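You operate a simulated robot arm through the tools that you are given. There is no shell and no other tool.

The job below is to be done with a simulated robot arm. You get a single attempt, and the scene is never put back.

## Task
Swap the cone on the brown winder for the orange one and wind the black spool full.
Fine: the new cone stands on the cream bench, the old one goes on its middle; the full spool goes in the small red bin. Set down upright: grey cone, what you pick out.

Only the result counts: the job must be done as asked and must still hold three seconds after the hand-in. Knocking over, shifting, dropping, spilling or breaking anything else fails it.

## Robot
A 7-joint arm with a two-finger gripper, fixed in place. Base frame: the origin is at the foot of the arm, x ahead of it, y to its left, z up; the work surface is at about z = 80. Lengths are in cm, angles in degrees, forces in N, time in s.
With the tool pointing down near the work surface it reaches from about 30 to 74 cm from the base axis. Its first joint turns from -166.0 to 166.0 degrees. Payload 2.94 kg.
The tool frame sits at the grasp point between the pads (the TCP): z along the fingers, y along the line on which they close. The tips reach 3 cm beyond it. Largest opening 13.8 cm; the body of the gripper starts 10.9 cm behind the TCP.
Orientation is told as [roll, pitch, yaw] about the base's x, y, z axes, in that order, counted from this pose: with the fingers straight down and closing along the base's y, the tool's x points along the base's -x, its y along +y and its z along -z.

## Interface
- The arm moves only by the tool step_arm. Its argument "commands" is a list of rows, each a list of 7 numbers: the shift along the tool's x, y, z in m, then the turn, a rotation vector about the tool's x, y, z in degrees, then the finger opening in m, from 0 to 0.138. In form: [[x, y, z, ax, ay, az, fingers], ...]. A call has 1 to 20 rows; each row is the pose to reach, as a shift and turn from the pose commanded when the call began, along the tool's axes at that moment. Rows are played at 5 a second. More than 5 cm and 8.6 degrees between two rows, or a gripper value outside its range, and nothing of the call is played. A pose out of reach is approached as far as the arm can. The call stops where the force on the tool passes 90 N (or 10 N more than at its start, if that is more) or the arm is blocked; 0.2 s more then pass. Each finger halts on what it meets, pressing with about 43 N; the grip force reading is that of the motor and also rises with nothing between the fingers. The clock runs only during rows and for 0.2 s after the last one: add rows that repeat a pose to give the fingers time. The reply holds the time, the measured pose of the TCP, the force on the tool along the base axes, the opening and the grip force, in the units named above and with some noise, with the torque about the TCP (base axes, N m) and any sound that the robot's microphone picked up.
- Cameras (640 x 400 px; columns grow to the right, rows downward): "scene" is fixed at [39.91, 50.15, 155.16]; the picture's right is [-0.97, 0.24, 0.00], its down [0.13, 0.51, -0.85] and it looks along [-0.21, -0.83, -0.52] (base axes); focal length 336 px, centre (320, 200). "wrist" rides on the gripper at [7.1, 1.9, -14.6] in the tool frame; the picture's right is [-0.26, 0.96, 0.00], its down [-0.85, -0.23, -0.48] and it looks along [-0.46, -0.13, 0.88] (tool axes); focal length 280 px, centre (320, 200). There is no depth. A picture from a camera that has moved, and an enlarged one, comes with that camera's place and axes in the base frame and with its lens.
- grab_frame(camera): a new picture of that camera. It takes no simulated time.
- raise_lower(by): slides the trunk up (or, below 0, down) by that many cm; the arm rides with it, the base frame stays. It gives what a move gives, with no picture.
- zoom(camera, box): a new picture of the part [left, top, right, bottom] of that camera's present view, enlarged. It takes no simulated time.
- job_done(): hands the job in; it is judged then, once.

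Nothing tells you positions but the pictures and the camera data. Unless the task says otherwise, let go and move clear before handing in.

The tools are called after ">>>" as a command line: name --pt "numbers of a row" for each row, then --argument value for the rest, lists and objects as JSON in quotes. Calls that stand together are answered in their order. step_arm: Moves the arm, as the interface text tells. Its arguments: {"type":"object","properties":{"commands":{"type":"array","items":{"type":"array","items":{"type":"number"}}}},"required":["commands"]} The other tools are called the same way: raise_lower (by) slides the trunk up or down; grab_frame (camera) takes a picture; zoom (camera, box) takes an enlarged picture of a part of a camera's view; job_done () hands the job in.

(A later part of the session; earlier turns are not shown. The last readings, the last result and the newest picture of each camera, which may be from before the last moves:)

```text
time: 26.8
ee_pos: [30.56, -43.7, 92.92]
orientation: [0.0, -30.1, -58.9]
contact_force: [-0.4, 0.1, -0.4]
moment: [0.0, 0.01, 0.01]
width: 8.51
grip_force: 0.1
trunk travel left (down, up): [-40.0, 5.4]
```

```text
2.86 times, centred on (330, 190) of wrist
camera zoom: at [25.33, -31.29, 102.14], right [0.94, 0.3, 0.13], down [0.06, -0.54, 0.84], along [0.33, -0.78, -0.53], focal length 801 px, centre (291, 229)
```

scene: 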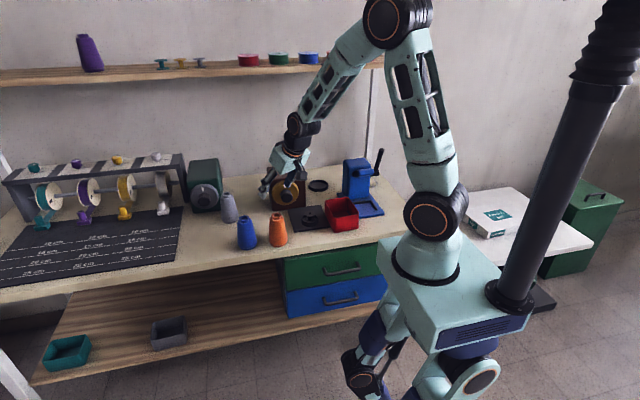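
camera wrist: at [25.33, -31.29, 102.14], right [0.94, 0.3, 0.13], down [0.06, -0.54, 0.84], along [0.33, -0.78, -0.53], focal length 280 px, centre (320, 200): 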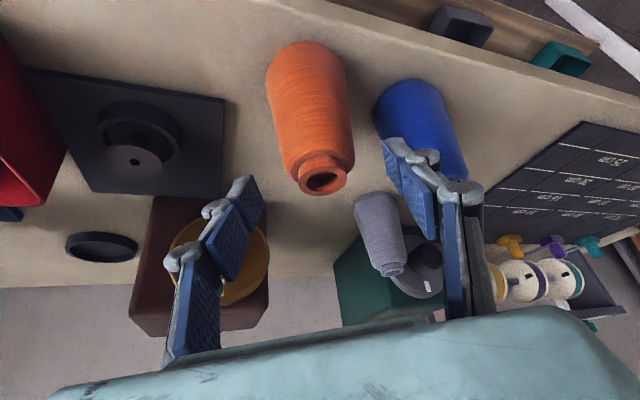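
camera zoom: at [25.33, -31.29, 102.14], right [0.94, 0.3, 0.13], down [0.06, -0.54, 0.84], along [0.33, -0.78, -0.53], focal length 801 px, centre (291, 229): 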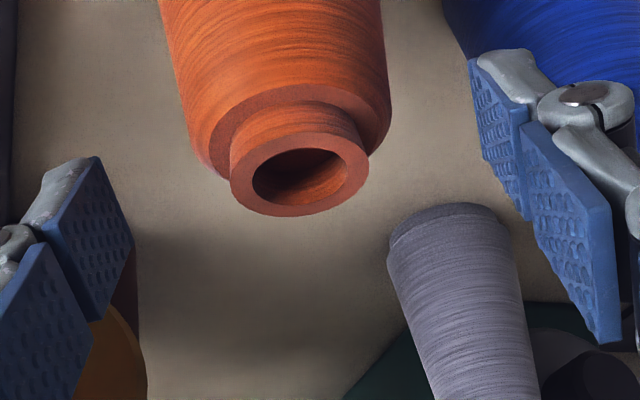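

It's about 2 mm off, which is fine. I'll descend the last 4 cm and close.

>>> step_arm --pt "0.0103 0.001 0.0178 0 0 0 0.085" --pt "0.0206 0.0015 0.0356 0 0 0 0.085" --pt "0.0206 0.0015 0.0356 0 0 0 0.075" --pt "0.0206 0.0015 0.0356 0 0 0 0.065" --pt "0.0206 0.0015 0.0356 0 0 0 0.06" --pt "0.0206 0.0015 0.0356 0 0 0 0.057" --pt "0.0206 0.0015 0.0356 0 0 0 0.054" --pt "0.0206 0.0015 0.0356 0 0 0 0.05" --pt "0.0206 0.0015 0.0356 0 0 0 0.04" --pt "0.0206 0.0015 0.0356 0 0 0 0.03" --pt "0.0206 0.0015 0.0356 0 0 0 0.03"

>>> grab_frame --camera "wrist"

```text
time: 29.2
ee_pos: [30.69, -43.69, 88.95]
orientation: [0.0, -30.1, -59.0]
contact_force: [0.2, 0.6, -0.7]
moment: [0.02, 0.03, 0.0]
width: 5.32
grip_force: 42.3
trunk travel left (down, up): [-40.0, 5.4]
```

```text
taken
camera wrist: at [25.44, -31.26, 98.07], right [0.94, 0.3, 0.13], down [0.06, -0.54, 0.84], along [0.33, -0.78, -0.53], focal length 280 px, centre (320, 200)
```

wrist: 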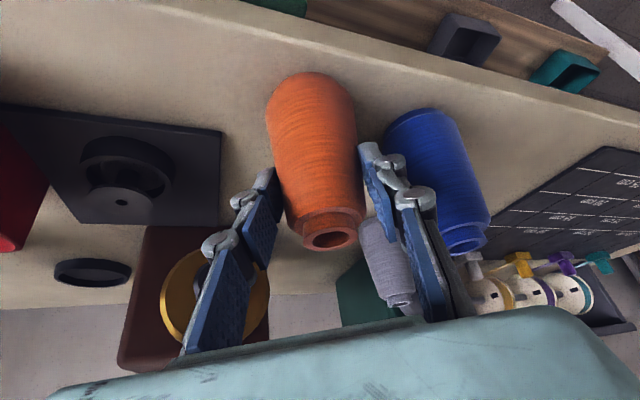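

Gripped at the same width as the grey cone (5.32). I'll lift and then measure how the cone sits in the hand.

>>> step_arm --pt "-0.005 0 -0.0087 0 0 0 0.03" --pt "-0.0125 0 -0.0217 0 0 0 0.03" --pt "-0.025 0 -0.0433 0 0 0 0.03" --pt "-0.0375 0 -0.065 0 0 0 0.03" --pt "-0.05 0 -0.0866 0 0 0 0.03" --pt "-0.0625 0 -0.1083 0 0 0 0.03" --pt "-0.075 0 -0.1299 0 0 0 0.03" --pt "-0.0875 0 -0.1516 0 0 0 0.03" --pt "-0.1 0 -0.1732 0 0 0 0.03" --pt "-0.1 0 -0.1732 0 0 0 0.03"

>>> zoom --camera "wrist" --box '[220, 60, 440, 260]'

>>> grab_frame --camera "scene"

```text
time: 31.4
ee_pos: [30.74, -43.5, 108.86]
orientation: [0.0, -30.1, -58.9]
contact_force: [-1.3, 0.8, -1.1]
moment: [0.01, 0.03, -0.01]
width: 5.33
grip_force: 43.5
trunk travel left (down, up): [-40.0, 5.4]
```

```text
2.00 times, centred on (330, 160) of wrist
camera zoom: at [25.4, -31.09, 118.07], right [0.94, 0.3, 0.13], down [0.06, -0.54, 0.84], along [0.33, -0.78, -0.53], focal length 561 px, centre (300, 280)
```

zoom: 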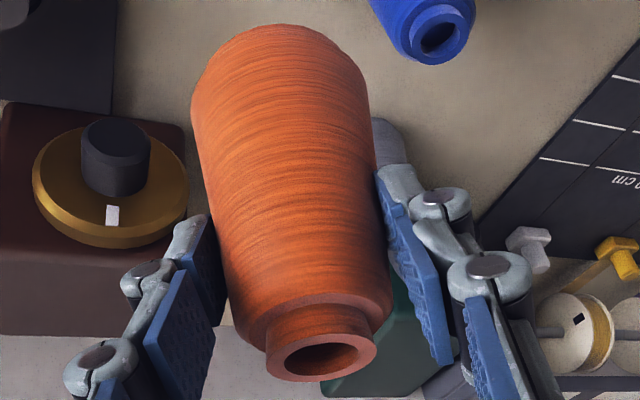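

```text
taken
```

scene: 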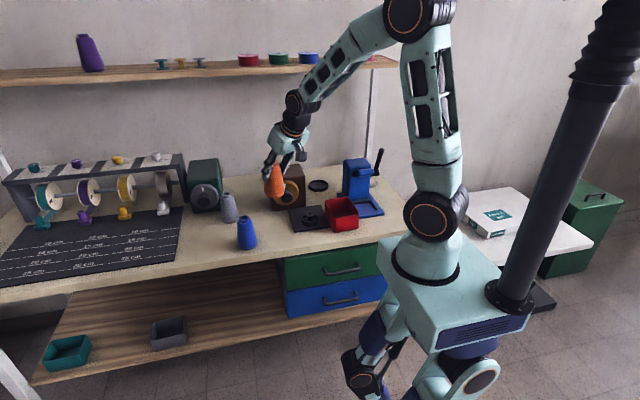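

The orange cone hangs upright, and its axis sits 1.33 cm beyond the TCP in the tilt direction. I'll carry it over to the dish, turning the hand back to the earlier orientation.

>>> step_arm --pt "-0.0107 -0.025 0.0062 1.03 0 1.79 0.03" --pt "-0.0214 -0.05 0.0124 2.07 0 3.58 0.03" --pt "-0.0321 -0.075 0.0185 3.1 0 5.37 0.03" --pt "-0.0428 -0.1 0.0247 4.13 0 7.16 0.03" --pt "-0.0535 -0.125 0.0309 5.17 0 8.95 0.03" --pt "-0.0642 -0.15 0.0371 6.2 0 10.74 0.03" --pt "-0.0749 -0.175 0.0433 7.23 0 12.53 0.03" --pt "-0.0855 -0.2 0.0494 8.27 0 14.32 0.03" --pt "-0.0962 -0.225 0.0556 9.3 0 16.11 0.03" --pt "-0.1069 -0.25 0.0618 10.33 0 17.9 0.03" --pt "-0.1176 -0.275 0.068 11.37 0 19.69 0.03" --pt "-0.1283 -0.3 0.0742 12.4 0 21.48 0.03" --pt "-0.139 -0.325 0.0803 13.43 0 23.27 0.03" --pt "-0.1497 -0.35 0.0865 14.47 0 25.06 0.03" --pt "-0.1604 -0.375 0.0927 15.5 0 26.85 0.03" --pt "-0.1604 -0.375 0.0927 15.5 0 26.85 0.03"

>>> grab_frame --camera "wrist"

>>> zoom --camera "scene" --box '[260, 100, 380, 220]'

```text
time: 34.8
ee_pos: [8.13, -78.86, 108.77]
orientation: [0.0, -30.0, -90.0]
contact_force: [-0.5, -0.6, -1.4]
moment: [-0.01, 0.0, -0.04]
width: 5.32
grip_force: 42.6
trunk travel left (down, up): [-40.0, 5.4]
```

```text
taken
camera wrist: at [10.08, -65.61, 117.91], right [0.96, -0.23, 0.13], down [-0.23, -0.5, 0.84], along [-0.12, -0.84, -0.53], focal length 280 px, centre (320, 200)
```

wrist: 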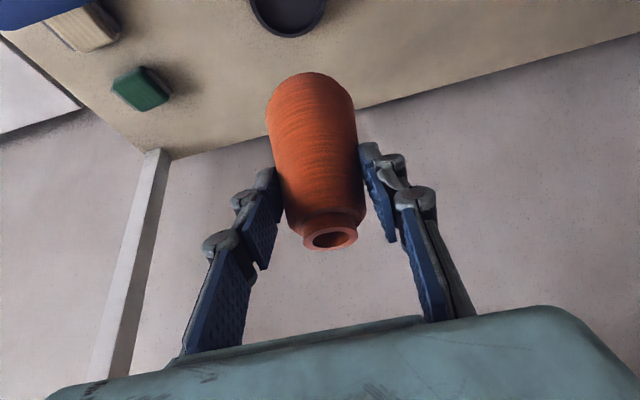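

```text
3.33 times, centred on (320, 160) of scene
camera zoom: at [39.91, 50.15, 155.16], right [-0.97, 0.24, 0.0], down [0.13, 0.51, -0.85], along [-0.21, -0.83, -0.52], focal length 1121 px, centre (320, 333)
```

zoom: 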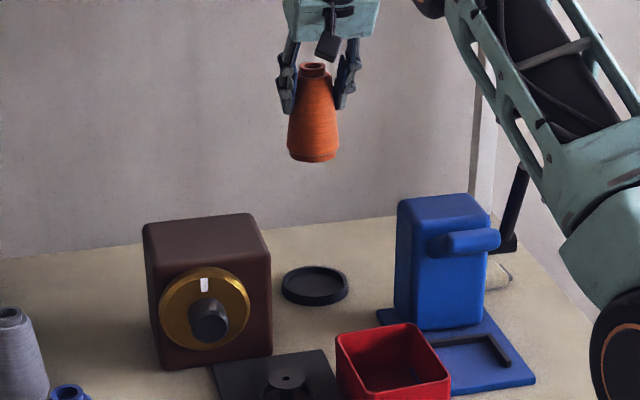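

I'll lower it to about 6 cm above the dish and check alignment.

>>> step_arm --pt "0.0125 0 0.0217 0 0 0 0.03" --pt "0.025 0 0.0433 0 0 0 0.03" --pt "0.0375 0 0.065 0 0 0 0.03" --pt "0.05 0 0.0866 0 0 0 0.03" --pt "0.064 0 0.1108 0 0 0 0.03" --pt "0.064 0 0.1108 0 0 0 0.03"

>>> grab_frame --camera "wrist"

>>> zoom --camera "scene" --box '[280, 140, 360, 200]'

>>> zoom --camera "wrist" --box '[220, 0, 400, 120]'

```text
time: 36.2
ee_pos: [8.24, -78.83, 96.24]
orientation: [-0.1, -30.0, -90.0]
contact_force: [0.5, 0.3, -0.6]
moment: [-0.02, 0.02, -0.01]
width: 5.31
grip_force: 42.9
trunk travel left (down, up): [-40.0, 5.4]
```

```text
taken
camera wrist: at [10.08, -65.41, 105.32], right [0.97, -0.23, 0.13], down [-0.23, -0.5, 0.84], along [-0.12, -0.84, -0.53], focal length 280 px, centre (320, 200)
```

wrist: 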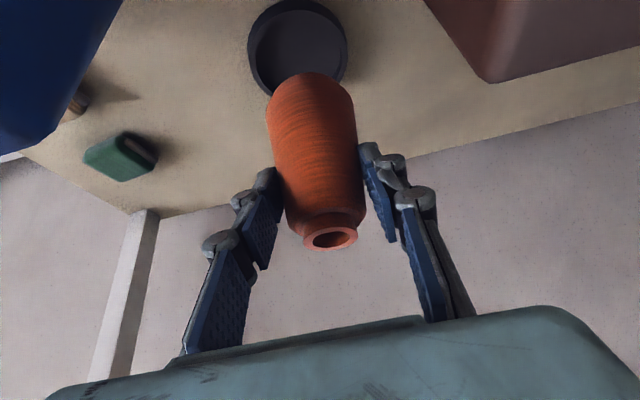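

```text
6.67 times, centred on (320, 170) of scene
camera zoom: at [39.91, 50.15, 155.16], right [-0.97, 0.24, 0.0], down [0.13, 0.51, -0.85], along [-0.21, -0.83, -0.52], focal length 2242 px, centre (320, 400)
```

zoom: 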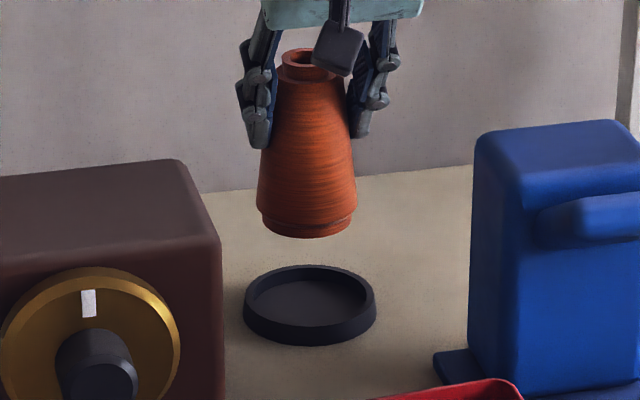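

```text
3.33 times, centred on (310, 60) of wrist
camera zoom: at [10.08, -65.41, 105.32], right [0.97, -0.23, 0.13], down [-0.23, -0.5, 0.84], along [-0.12, -0.84, -0.53], focal length 935 px, centre (353, 667)
```

zoom: 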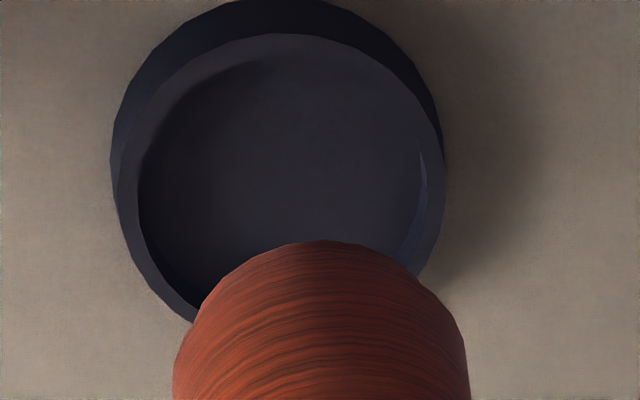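

The dish centre is at about (8.0, -79.9), so the cone needs about 1.5 mm of correction. I'll lower it into the dish and stop just above the floor.

>>> step_arm --pt "0.0109 -0.0015 0.0168 0 0 0 0.03" --pt "0.0209 -0.0015 0.0341 0 0 0 0.03" --pt "0.0319 -0.0015 0.0532 0 0 0 0.03" --pt "0.0319 -0.0015 0.0532 0 0 0 0.03"

>>> zoom --camera "scene" --box '[280, 140, 360, 200]'

>>> grab_frame --camera "wrist"

```text
time: 37.2
ee_pos: [7.99, -78.73, 89.99]
orientation: [0.0, -30.0, -90.0]
contact_force: [0.7, 0.3, -0.8]
moment: [0.03, 0.03, 0.03]
width: 5.28
grip_force: 43.3
trunk travel left (down, up): [-40.0, 5.4]
```

```text
6.67 times, centred on (320, 170) of scene
camera zoom: at [39.91, 50.15, 155.16], right [-0.97, 0.24, 0.0], down [0.13, 0.51, -0.85], along [-0.21, -0.83, -0.52], focal length 2242 px, centre (320, 400)
```

zoom: 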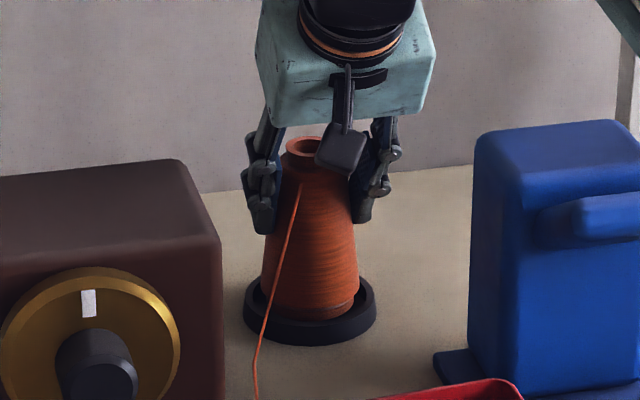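

```text
taken
camera wrist: at [9.87, -65.41, 99.06], right [0.97, -0.23, 0.13], down [-0.23, -0.5, 0.84], along [-0.12, -0.84, -0.53], focal length 280 px, centre (320, 200)
```

wrist: 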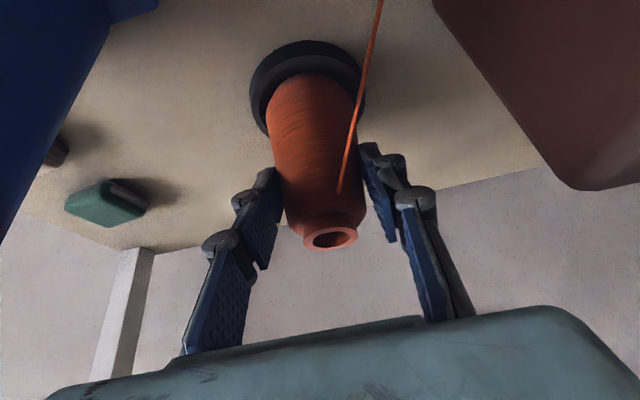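

The cone is inside the dish and the orange thread has already appeared. I'll ease it down to contact.

>>> step_arm --pt "0.0013 0 0.0022 0 0 0 0.03" --pt "0.0023 0 0.0039 0 0 0 0.03" --pt "0.0023 0 0.0039 0 0 0 0.03"

>>> step_arm --pt "0.0005 0 0.0009 0 0 0 0.03" --pt "0.001 0 0.0017 0 0 0 0.03"

>>> step_arm --pt "0.0005 0 0.0009 0 0 0 0.03" --pt "0.001 0 0.0017 0 0 0 0.03"

```text
time: 38.0
ee_pos: [7.97, -78.75, 89.46]
orientation: [0.1, -30.1, -90.1]
contact_force: [-0.4, 0.6, -0.8]
moment: [0.03, -0.02, -0.01]
width: 5.3
grip_force: 43.3
trunk travel left (down, up): [-40.0, 5.4]
```

```text
time: 38.6
ee_pos: [8.05, -78.7, 89.39]
orientation: [0.1, -30.2, -90.0]
contact_force: [-0.1, 0.0, 2.7]
moment: [0.07, 0.04, -0.03]
width: 5.3
grip_force: 42.6
trunk travel left (down, up): [-40.0, 5.4]
```

```text
time: 39.2
ee_pos: [8.04, -78.63, 89.3]
orientation: [0.1, -30.3, -90.0]
contact_force: [1.1, 1.4, 12.1]
moment: [0.36, 0.06, -0.01]
width: 5.34
grip_force: 43.0
trunk travel left (down, up): [-40.0, 5.4]
```

The dish floor is felt at 12 N, so I'll release and rise. Opening stays modest to avoid the neighbours.

>>> step_arm --pt "-0.0005 0 -0.0009 0 0 0 0.052" --pt "-0.0005 0 -0.0009 0 0 0 0.056" --pt "-0.0005 0 -0.0009 0 0 0 0.064" --pt "-0.0005 0 -0.0009 0 0 0 0.072" --pt "-0.0005 0 -0.0009 0 0 0 0.08" --pt "-0.0005 0 -0.0009 0 0 0 0.08" --pt "-0.013 0 -0.0225 0 0 0 0.08" --pt "-0.0255 0 -0.0442 0 0 0 0.08" --pt "-0.038 0 -0.0659 0 0 0 0.08" --pt "-0.0505 0 -0.0875 0 0 0 0.08" --pt "-0.063 0 -0.1092 0 0 0 0.08" --pt "-0.0755 0 -0.1308 0 0 0 0.08" --pt "-0.088 0 -0.1525 0 0 0 0.08" --pt "-0.088 0 -0.1525 0 0 0 0.08"

>>> zoom --camera "scene" --box '[240, 140, 400, 240]'

>>> grab_frame --camera "wrist"

```text
time: 42.2
ee_pos: [8.07, -78.68, 106.58]
orientation: [0.0, -30.1, -90.0]
contact_force: [0.3, 0.0, -1.3]
moment: [-0.03, 0.0, 0.01]
width: 8.0
grip_force: 0.3
trunk travel left (down, up): [-40.0, 5.4]
```

```text
4.00 times, centred on (320, 190) of scene
camera zoom: at [39.91, 50.15, 155.16], right [-0.97, 0.24, 0.0], down [0.13, 0.51, -0.85], along [-0.21, -0.83, -0.52], focal length 1346 px, centre (320, 240)
```

zoom: 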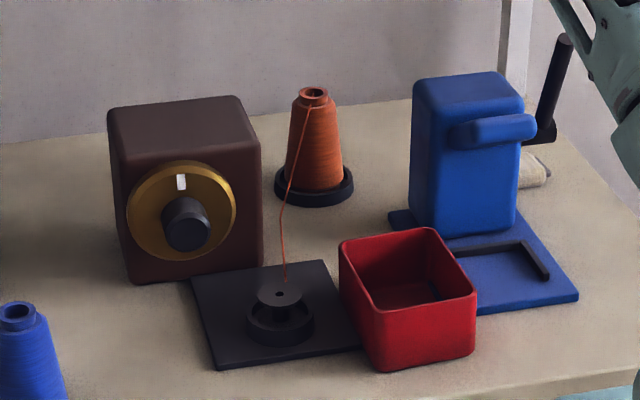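

```text
taken
camera wrist: at [9.98, -65.32, 115.68], right [0.97, -0.23, 0.13], down [-0.23, -0.5, 0.84], along [-0.12, -0.84, -0.53], focal length 280 px, centre (320, 200)
```

wrist: 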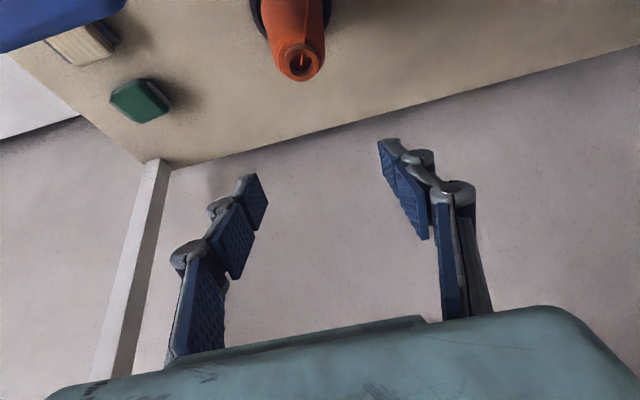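

The orange cone is standing in the dish with its thread running to the spool. Next is the dial knob, so I'll back off over open space with the tool vertical and then test how far the wrist can turn.

>>> step_arm --pt "0.0186 0.0117 -0.0189 0 2.5 0 0.08" --pt "0.0372 0.0233 -0.0379 0 5 0 0.08" --pt "0.0558 0.035 -0.0568 0 7.5 0 0.08" --pt "0.0744 0.0467 -0.0757 0 10 0 0.08" --pt "0.093 0.0583 -0.0946 0 12.5 0 0.08" --pt "0.1117 0.07 -0.1136 0 15 0 0.08" --pt "0.1303 0.0817 -0.1325 0 17.5 0 0.08" --pt "0.1489 0.0933 -0.1514 0 20 0 0.08" --pt "0.1675 0.105 -0.1703 0 22.5 0 0.08" --pt "0.1861 0.1167 -0.1893 0 25 0 0.08" --pt "0.2047 0.1283 -0.2082 0 27.5 0 0.08" --pt "0.2233 0.14 -0.2271 0 30 0 0.08" --pt "0.2233 0.14 -0.2271 0 30 0 0.08"

>>> step_arm --pt "0 0 0 0 0 -8 0.08" --pt "0 0 0 0 0 -16 0.08" --pt "0 0 0 0 0 -24 0.08" --pt "0 0 0 0 0 -32 0.08" --pt "0 0 0 0 0 -40 0.08" --pt "0 0 0 0 0 -48 0.08" --pt "0 0 0 0 0 -56 0.08" --pt "0 0 0 0 0 -64 0.08" --pt "0 0 0 0 0 -72 0.08" --pt "0 0 0 0 0 -80 0.08" --pt "0 0 0 0 0 -88 0.08" --pt "0 0 0 0 0 -96 0.08" --pt "0 0 0 0 0 -104 0.08" --pt "0 0 0 0 0 -112 0.08" --pt "0 0 0 0 0 -120 0.08" --pt "0 0 0 0 0 -128 0.08" --pt "0 0 0 0 0 -136 0.08" --pt "0 0 0 0 0 -140 0.08"

>>> grab_frame --camera "scene"

>>> grab_frame --camera "wrist"

```text
time: 45.0
ee_pos: [21.92, -48.01, 115.17]
orientation: [-0.1, 0.0, -89.9]
contact_force: [0.4, 0.0, -0.4]
moment: [0.03, -0.01, -0.01]
width: 8.0
grip_force: 0.0
trunk travel left (down, up): [-40.0, 5.4]
```

```text
time: 48.8
ee_pos: [21.91, -48.12, 115.22]
orientation: [0.0, 0.1, 50.1]
contact_force: [0.4, 0.5, -0.2]
moment: [0.01, 0.01, -0.02]
width: 8.01
grip_force: 0.0
trunk travel left (down, up): [-40.0, 5.4]
```

```text
taken
```

scene: 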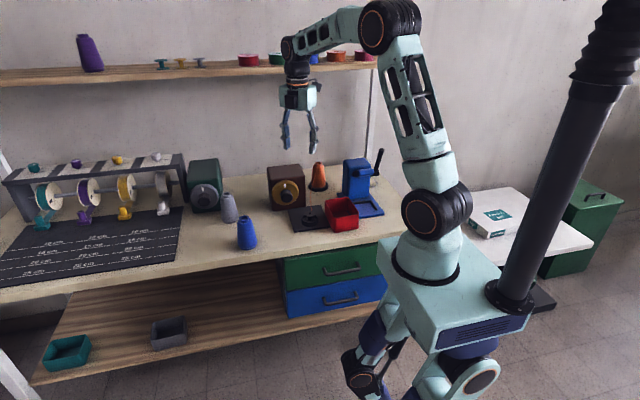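

```text
taken
camera wrist: at [15.93, -52.29, 129.88], right [-0.57, 0.82, 0.0], down [0.72, 0.5, 0.48], along [0.39, 0.27, -0.88], focal length 280 px, centre (320, 200)
```

wrist: 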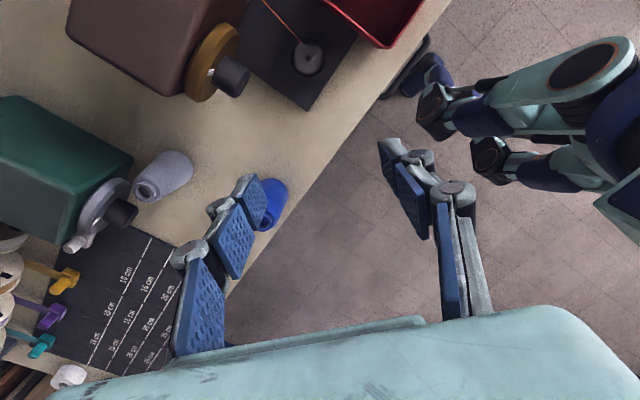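

The wrist turns freely to yaw +50. This view shows the dial from above, so I'll zoom to get the knob's axis direction.

>>> zoom --camera "wrist" --box '[160, 0, 340, 120]'

>>> zoom --camera "wrist" --box '[60, 0, 260, 120]'

```text
3.33 times, centred on (250, 60) of wrist
camera zoom: at [15.93, -52.29, 129.88], right [-0.57, 0.82, 0.0], down [0.72, 0.5, 0.48], along [0.39, 0.27, -0.88], focal length 935 px, centre (553, 667)
```

zoom: 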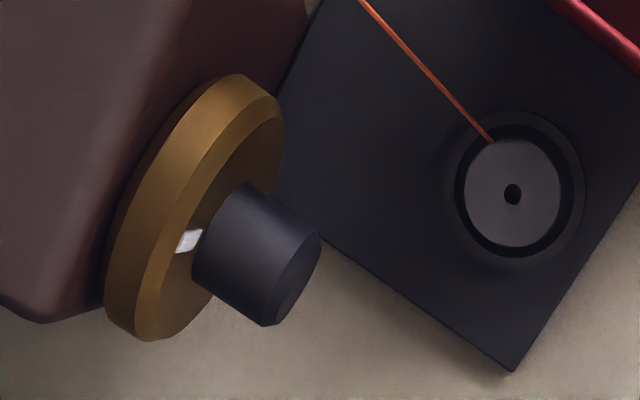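

```text
3.20 times, centred on (160, 60) of wrist
camera zoom: at [15.93, -52.29, 129.88], right [-0.57, 0.82, 0.0], down [0.72, 0.5, 0.48], along [0.39, 0.27, -0.88], focal length 897 px, centre (832, 648)
```

zoom: 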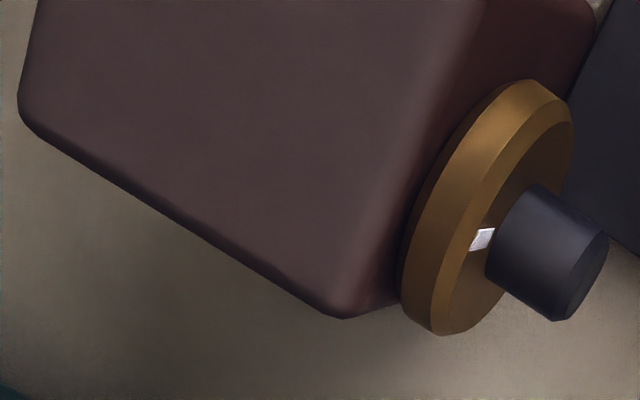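

The knob axis is along y at x = 25.3, z = 89.5, with its face at y = -58.5, the dial front near -62.4 and a diameter of about 4.1. I'll turn on to yaw 90, then pitch the tool horizontal with the camera on top.

>>> step_arm --pt "0.004 -0.011 0.012 0 0 -7 0.08" --pt "0.008 -0.022 0.024 0 0 -14 0.08" --pt "0.012 -0.033 0.036 0 0 -21 0.08" --pt "0.016 -0.044 0.048 0 0 -28 0.08" --pt "0.02 -0.055 0.06 0 0 -35 0.08" --pt "0.0233 -0.064 0.07 0 0 -40 0.08" --pt "0.0233 -0.064 0.07 0 0 -40 0.08"

>>> step_arm --pt "0 0 0 0 7.5 0 0.08" --pt "0 0 0 0 15 0 0.08" --pt "0 0 0 0 22.5 0 0.08" --pt "0 0 0 0 30 0 0.08" --pt "0 0 0 0 37.5 0 0.08" --pt "0 0 0 0 45 0 0.08" --pt "0 0 0 0 52.5 0 0.08" --pt "0 0 0 0 60 0 0.08" --pt "0 0 0 0 60 0 0.08"

>>> grab_frame --camera "scene"

>>> grab_frame --camera "wrist"

```text
time: 50.4
ee_pos: [25.44, -53.94, 108.12]
orientation: [0.0, 0.0, 90.2]
contact_force: [-0.2, 0.4, 0.0]
moment: [-0.01, 0.0, 0.0]
width: 7.99
grip_force: 0.1
trunk travel left (down, up): [-40.0, 5.4]
```

```text
time: 52.4
ee_pos: [25.4, -53.9, 108.35]
orientation: [-0.5, 60.1, 89.6]
contact_force: [0.6, 0.2, 0.3]
moment: [0.01, -0.03, 0.06]
width: 8.01
grip_force: 0.1
out of reach, approached as far as the arm can: row 7
trunk travel left (down, up): [-40.0, 5.4]
```

```text
taken
```

scene: 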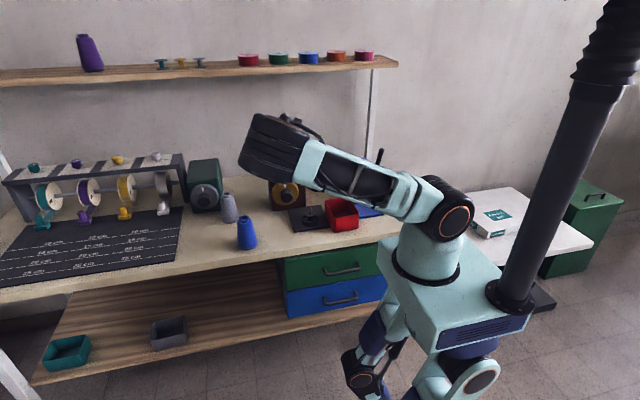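

```text
taken
camera wrist: at [23.39, -44.84, 121.78], right [-0.96, 0.13, -0.23], down [0.23, 0.84, -0.5], along [0.13, -0.53, -0.84], focal length 280 px, centre (320, 200)
```

wrist: 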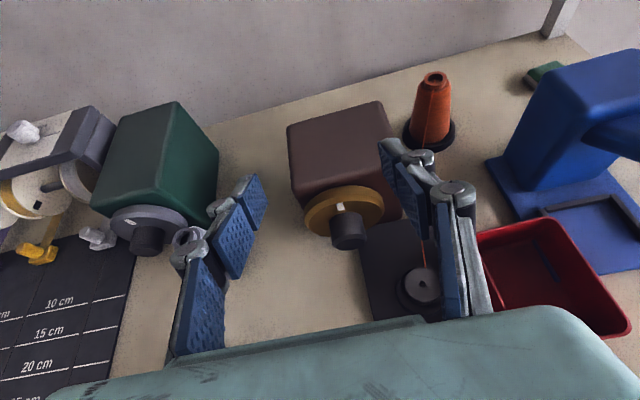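

The arm re-posed its elbow but reached a 60° pitch without touching anything. I'll continue to 90° here, still high above everything.

>>> step_arm --pt "0 0 0 0 5 0 0.08" --pt "0 0 0 0 10 0 0.08" --pt "0 0 0 0 15 0 0.08" --pt "0 0 0 0 20 0 0.08" --pt "0 0 0 0 25 0 0.08" --pt "0 0 0 0 30 0 0.08" --pt "0 0 0 0 30 0 0.08"

>>> grab_frame --camera "scene"

>>> grab_frame --camera "wrist"

```text
time: 54.0
ee_pos: [25.27, -54.06, 108.12]
orientation: [-138.5, 89.8, -48.2]
contact_force: [-0.1, -1.0, 0.9]
moment: [0.02, 0.01, 0.01]
width: 8.01
grip_force: 0.1
trunk travel left (down, up): [-40.0, 5.4]
```

```text
taken
```

scene: 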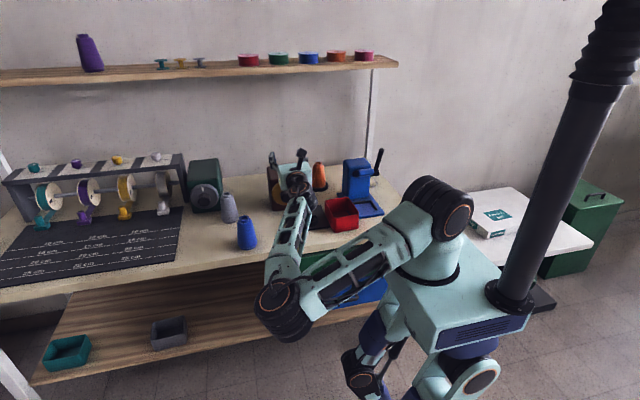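

```text
taken
camera wrist: at [23.41, -39.44, 115.3], right [-0.96, 0.0, -0.26], down [0.23, 0.47, -0.85], along [0.13, -0.88, -0.46], focal length 280 px, centre (320, 200)
```

wrist: 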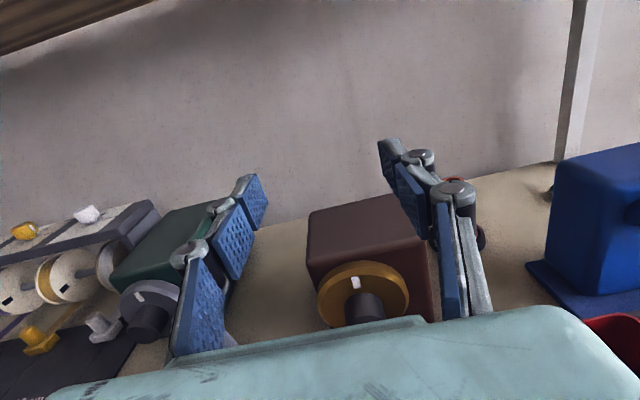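

The tool now points straight at the winder, and the elbow hangs out in front of the bench, clear of it. Lowering the trunk will bring the hand to knob height without changing the arm's shape.

>>> raise_lower --by -10

>>> grab_frame --camera "scene"

>>> grab_frame --camera "wrist"

```text
time: 55.3
ee_pos: [25.37, -53.92, 98.15]
orientation: [-131.3, 90.0, -41.3]
contact_force: [0.2, 0.0, -0.3]
moment: [0.01, -0.03, 0.02]
width: 7.98
grip_force: 0.1
trunk travel left (down, up): [-30.0, 15.4]
```

```text
taken
```

scene: 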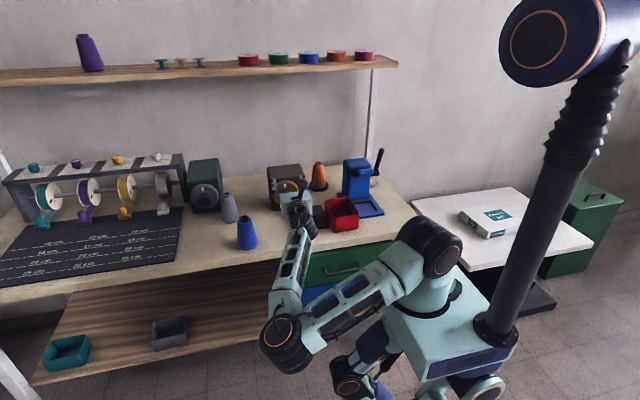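

```text
taken
camera wrist: at [23.4, -39.45, 105.31], right [-0.96, 0.0, -0.26], down [0.23, 0.48, -0.85], along [0.13, -0.88, -0.46], focal length 280 px, centre (320, 200)
```

wrist: 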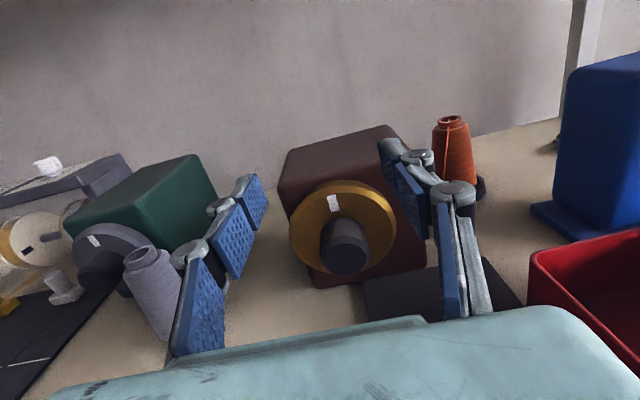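

All clear. I'll lower the remaining 8.7 cm to knob height.

>>> raise_lower --by -8.8

>>> grab_frame --camera "scene"

>>> grab_frame --camera "wrist"

```text
time: 56.6
ee_pos: [25.42, -54.0, 89.42]
orientation: [-131.9, 89.9, -41.9]
contact_force: [0.4, -0.2, 0.1]
moment: [0.0, 0.01, 0.01]
width: 7.97
grip_force: 0.1
trunk travel left (down, up): [-21.2, 24.2]
```

```text
taken
```

scene: 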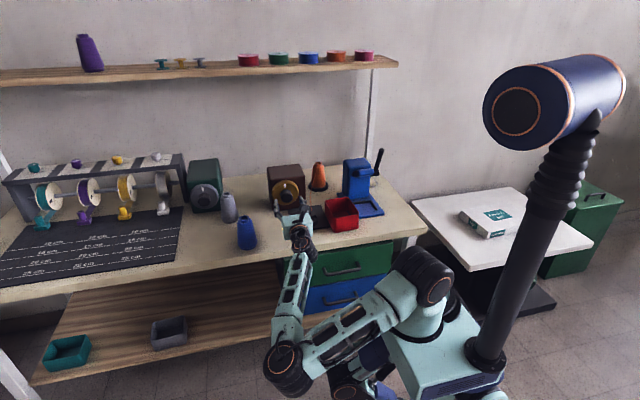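

```text
taken
camera wrist: at [23.4, -39.45, 96.51], right [-0.96, 0.0, -0.26], down [0.23, 0.48, -0.85], along [0.13, -0.88, -0.46], focal length 280 px, centre (320, 200)
```

wrist: 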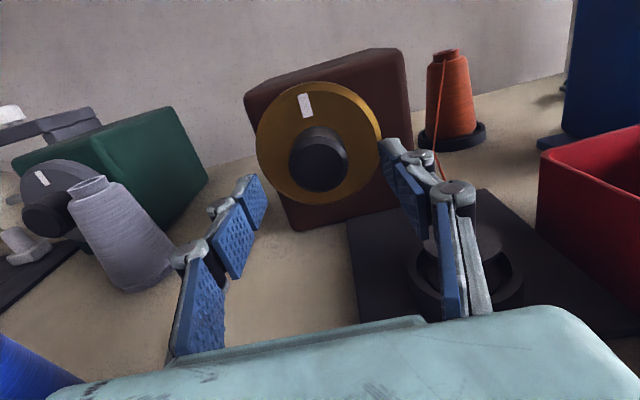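

The hand is level with the knob. I'll zoom once for exact centring.

>>> zoom --camera "wrist" --box '[230, 60, 420, 220]'

>>> zoom --camera "scene" --box '[240, 150, 370, 270]'

```text
2.50 times, centred on (325, 140) of wrist
camera zoom: at [23.4, -39.45, 96.51], right [-0.96, 0.0, -0.26], down [0.23, 0.48, -0.85], along [0.13, -0.88, -0.46], focal length 701 px, centre (308, 350)
```

zoom: 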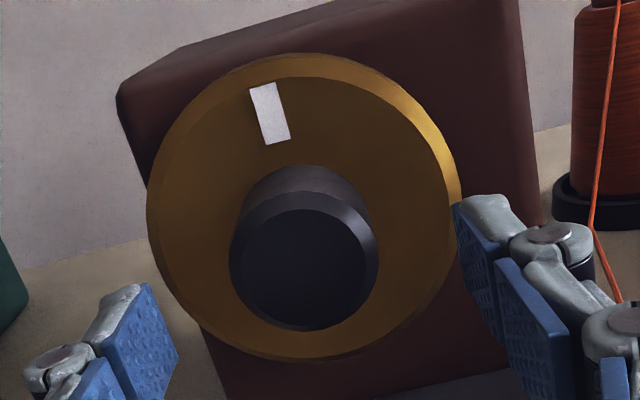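

```text
3.33 times, centred on (305, 210) of scene
camera zoom: at [39.91, 50.15, 155.16], right [-0.97, 0.24, 0.0], down [0.13, 0.51, -0.85], along [-0.21, -0.83, -0.52], focal length 1121 px, centre (370, 167)
```

zoom: 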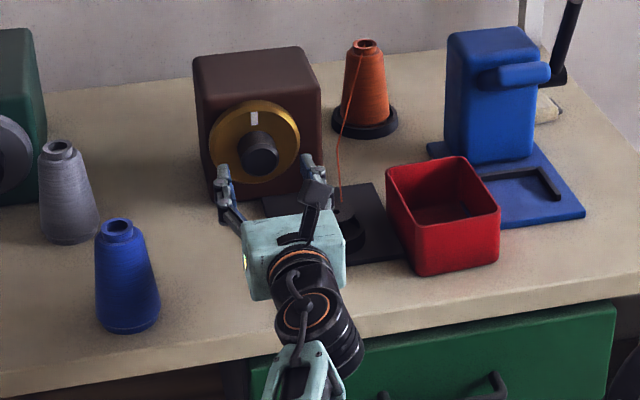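

The knob is centred on the tool axis within 2 mm. I'll advance 4.5 cm and close on the knob.

>>> step_arm --pt "0 0 0.0125 0 0 0 0.075" --pt "0 0 0.025 0 0 0 0.075" --pt "0 0 0.036 0 0 0 0.075" --pt "0 0 0.045 0 0 0 0.075" --pt "0 0 0.045 0 0 0 0.06" --pt "0 0 0.045 0 0 0 0.05" --pt "0 0 0.045 0 0 0 0.044" --pt "0 0 0.045 0 0 0 0.038" --pt "0 0 0.045 0 0 0 0.03" --pt "0 0 0.045 0 0 0 0.02" --pt "0 0 0.045 0 0 0 0.02"

>>> grab_frame --camera "wrist"

>>> zoom --camera "scene" --box '[240, 150, 370, 270]'

```text
time: 59.0
ee_pos: [25.54, -58.61, 89.42]
orientation: [-130.2, 89.8, -40.1]
contact_force: [2.7, -2.4, 1.0]
moment: [-0.01, 0.01, 0.11]
width: 4.31
grip_force: 45.2
trunk travel left (down, up): [-21.2, 24.2]
```

```text
taken
camera wrist: at [23.55, -44.05, 96.55], right [-0.96, 0.0, -0.26], down [0.23, 0.48, -0.85], along [0.13, -0.88, -0.46], focal length 280 px, centre (320, 200)
```

wrist: 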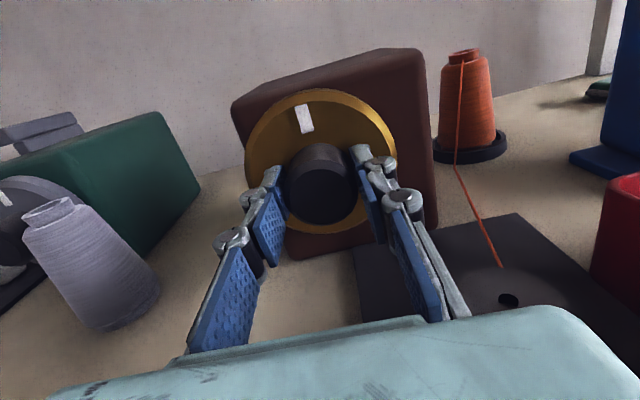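

```text
3.33 times, centred on (305, 210) of scene
camera zoom: at [39.91, 50.15, 155.16], right [-0.97, 0.24, 0.0], down [0.13, 0.51, -0.85], along [-0.21, -0.83, -0.52], focal length 1121 px, centre (370, 167)
```

zoom: 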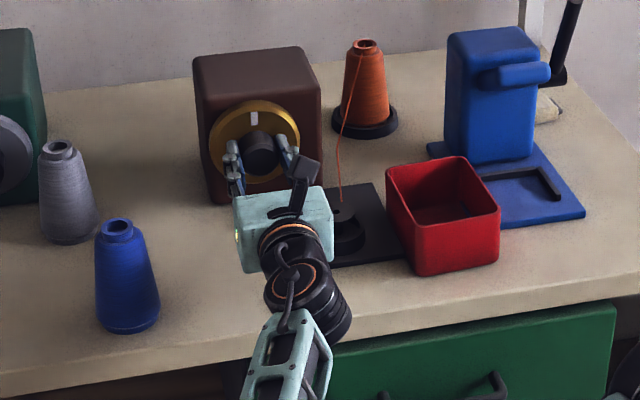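

Gripped at 4.31 cm. I'll try turning clockwise in small steps, watching torque, sound and the mark.

>>> step_arm --pt "0 0 0 0 0 4 0.02" --pt "0 0 0 0 0 8 0.02" --pt "0 0 0 0 0 12 0.02" --pt "0 0 0 0 0 16 0.02" --pt "0 0 0 0 0 20 0.02"

>>> grab_frame --camera "wrist"

>>> grab_frame --camera "scene"

```text
time: 60.2
ee_pos: [25.49, -58.58, 89.43]
orientation: [-90.1, 69.9, 0.1]
contact_force: [4.3, -15.3, 4.9]
moment: [0.6, 0.01, 0.38]
width: 4.31
grip_force: 45.0
trunk travel left (down, up): [-21.2, 24.2]
```

```text
taken
camera wrist: at [21.15, -44.05, 95.45], right [-0.82, 0.0, -0.58], down [0.51, 0.48, -0.72], along [0.28, -0.88, -0.39], focal length 280 px, centre (320, 200)
```

wrist: 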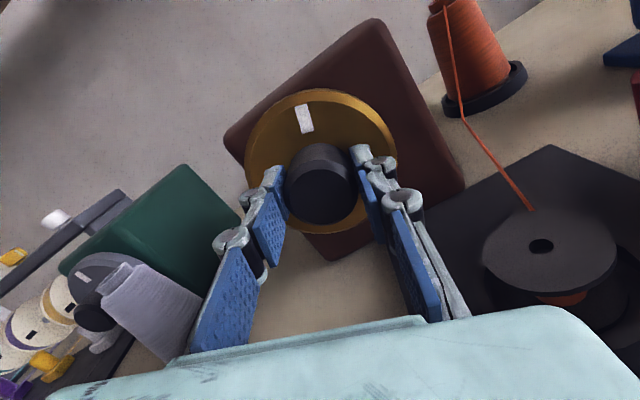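

```text
taken
```

scene: 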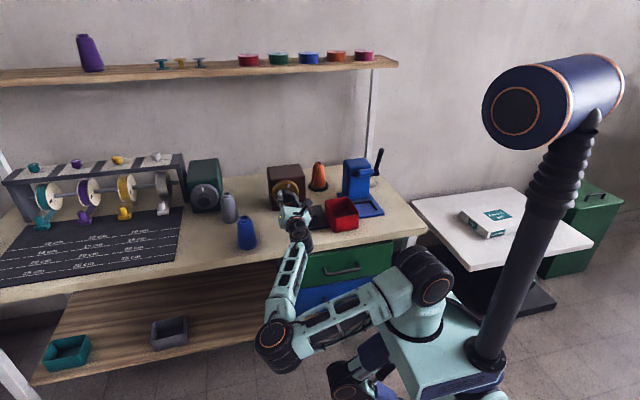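

The dial turned 20° with the hand and orange thread is already showing on the spool. I'll zoom in on the spool.

>>> zoom --camera "wrist" --box '[460, 180, 640, 320]'

>>> zoom --camera "scene" --box '[280, 180, 350, 240]'

```text
2.86 times, centred on (550, 250) of wrist
camera zoom: at [21.15, -44.05, 95.45], right [-0.82, 0.0, -0.58], down [0.51, 0.48, -0.72], along [0.28, -0.88, -0.39], focal length 801 px, centre (-337, 57)
```

zoom: 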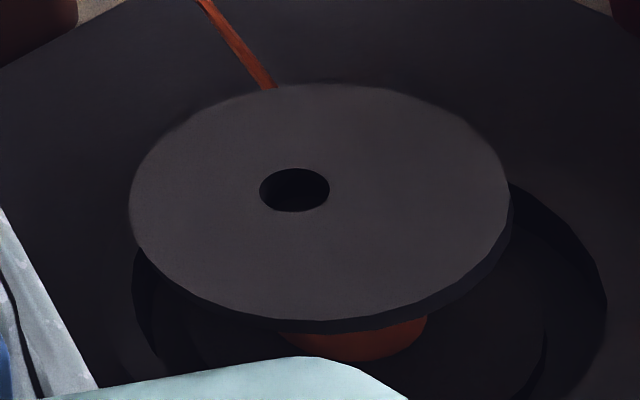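

```text
6.67 times, centred on (315, 210) of scene
camera zoom: at [39.91, 50.15, 155.16], right [-0.97, 0.24, 0.0], down [0.13, 0.51, -0.85], along [-0.21, -0.83, -0.52], focal length 2242 px, centre (353, 133)
```

zoom: 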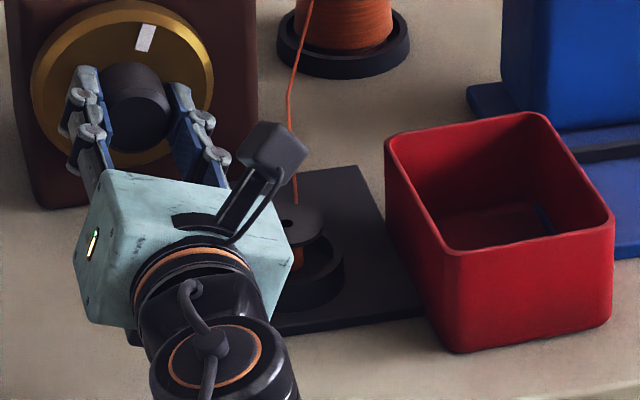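

I need to know whether it winds with the angle or with time, so I'll hold still for a second and look again.

>>> step_arm --pt "0 0 0 0 0 0 0.02" --pt "0 0 0 0 0 0 0.02" --pt "0 0 0 0 0 0 0.02" --pt "0 0 0 0 0 0 0.02" --pt "0 0 0 0 0 0 0.02"

>>> zoom --camera "wrist" --box '[460, 180, 640, 320]'

```text
time: 61.4
ee_pos: [25.52, -58.59, 89.41]
orientation: [-90.0, 69.9, 0.0]
contact_force: [8.1, -20.2, 9.4]
moment: [-0.32, -0.01, 0.15]
width: 4.31
grip_force: 44.9
trunk travel left (down, up): [-21.2, 24.2]
```

```text
2.86 times, centred on (550, 250) of wrist
camera zoom: at [21.16, -44.04, 95.45], right [-0.82, 0.0, -0.58], down [0.51, 0.48, -0.72], along [0.28, -0.88, -0.39], focal length 801 px, centre (-337, 57)
```

zoom: 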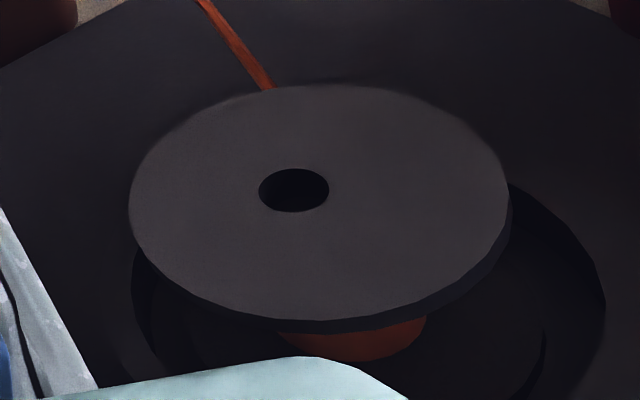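

There's almost no change while holding, so winding follows the turning. I'll continue clockwise.

>>> step_arm --pt "0 0 0 0 0 5 0.02" --pt "0 0 0 0 0 10 0.02" --pt "0 0 0 0 0 15 0.02" --pt "0 0 0 0 0 20 0.02" --pt "0 0 0 0 0 25 0.02" --pt "0 0 0 0 0 30 0.02"

>>> grab_frame --camera "wrist"

>>> grab_frame --camera "scene"

>>> zoom --camera "scene" --box '[280, 180, 350, 240]'

```text
time: 62.8
ee_pos: [25.38, -58.69, 89.35]
orientation: [-89.9, 39.8, 0.1]
contact_force: [3.9, -20.1, 6.6]
moment: [-0.15, -0.03, -0.02]
width: 4.33
grip_force: 44.9
trunk travel left (down, up): [-21.2, 24.2]
```

```text
taken
camera wrist: at [18.67, -44.03, 92.49], right [-0.42, 0.0, -0.91], down [0.8, 0.48, -0.37], along [0.43, -0.88, -0.2], focal length 280 px, centre (320, 200)
```

wrist: 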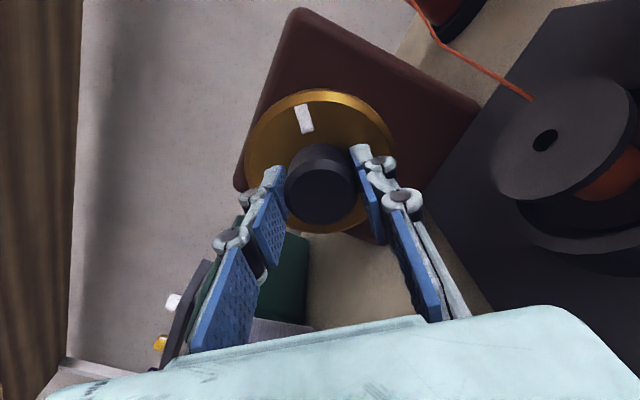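

```text
taken
```

scene: 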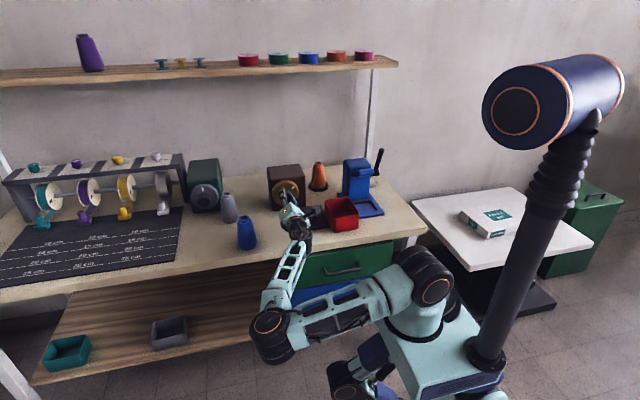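

```text
6.67 times, centred on (315, 210) of scene
camera zoom: at [39.91, 50.15, 155.16], right [-0.97, 0.24, 0.0], down [0.13, 0.51, -0.85], along [-0.21, -0.83, -0.52], focal length 2242 px, centre (353, 133)
```

zoom: 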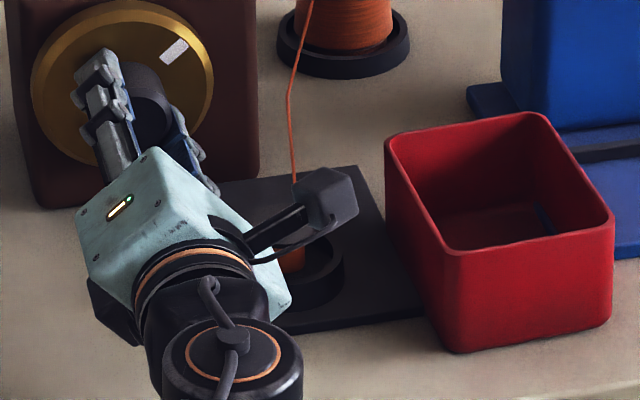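

It's winding steadily, with the mark now at about 50°. I'll continue another 40°.

>>> step_arm --pt "0 0 0 0 0 5 0.02" --pt "0 0 0 0 0 10 0.02" --pt "0 0 0 0 0 15 0.02" --pt "0 0 0 0 0 20 0.02" --pt "0 0 0 0 0 25 0.02" --pt "0 0 0 0 0 30 0.02" --pt "0 0 0 0 0 35 0.02" --pt "0 0 0 0 0 40 0.02"

>>> grab_frame --camera "wrist"

>>> zoom --camera "scene" --box '[280, 180, 350, 240]'

```text
time: 64.6
ee_pos: [25.36, -58.53, 89.16]
orientation: [-89.8, -0.1, -0.2]
contact_force: [-3.5, -14.2, -7.5]
moment: [0.31, 0.06, 0.21]
width: 4.32
grip_force: 45.1
trunk travel left (down, up): [-21.2, 24.2]
```

```text
taken
camera wrist: at [18.23, -44.0, 87.39], right [0.26, 0.0, -0.96], down [0.85, 0.47, 0.23], along [0.46, -0.88, 0.12], focal length 280 px, centre (320, 200)
```

wrist: 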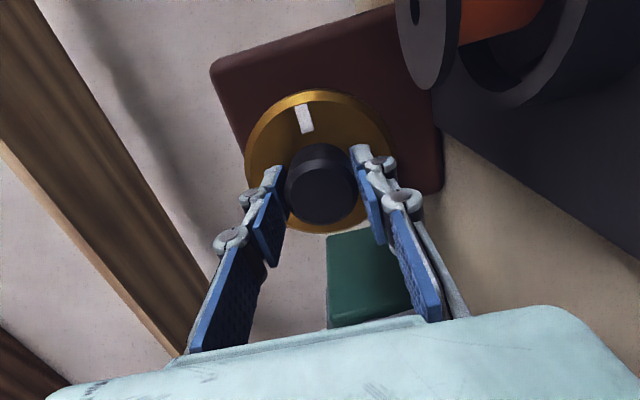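

```text
6.67 times, centred on (315, 210) of scene
camera zoom: at [39.91, 50.15, 155.16], right [-0.97, 0.24, 0.0], down [0.13, 0.51, -0.85], along [-0.21, -0.83, -0.52], focal length 2242 px, centre (353, 133)
```

zoom: 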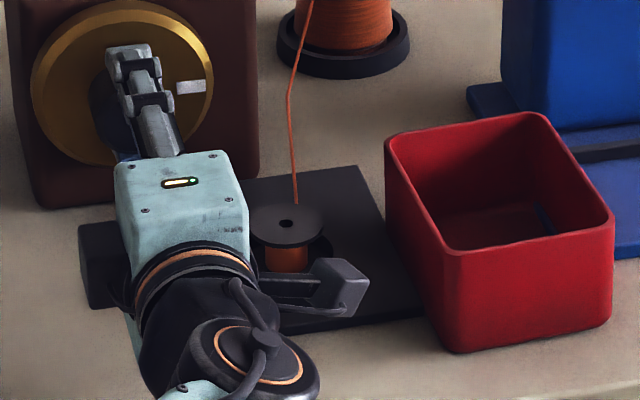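

It's at 90° now. I'll check how full the spool is from the side view.

>>> zoom --camera "wrist" --box '[380, 0, 640, 140]'

>>> zoom --camera "scene" --box '[300, 195, 330, 220]'

```text
2.46 times, centred on (510, 70) of wrist
camera zoom: at [18.23, -44.0, 87.39], right [0.26, 0.0, -0.96], down [0.85, 0.47, 0.23], along [0.46, -0.88, 0.12], focal length 690 px, centre (-148, 520)
```

zoom: 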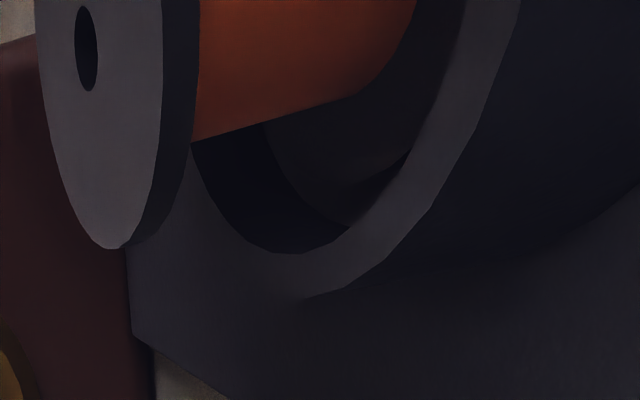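

```text
16.00 times, centred on (315, 208) of scene
camera zoom: at [39.91, 50.15, 155.16], right [-0.97, 0.24, 0.0], down [0.13, 0.51, -0.85], along [-0.21, -0.83, -0.52], focal length 5382 px, centre (400, 80)
```

zoom: 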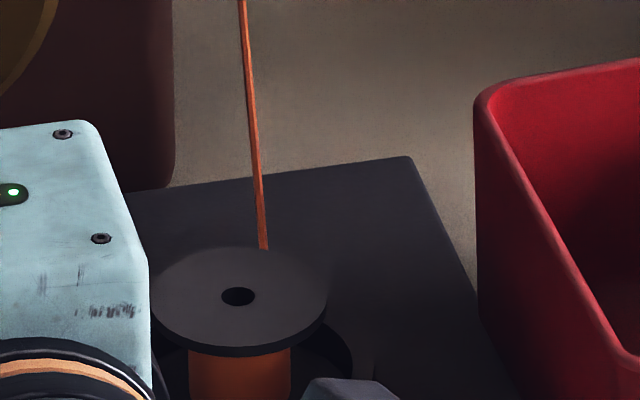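

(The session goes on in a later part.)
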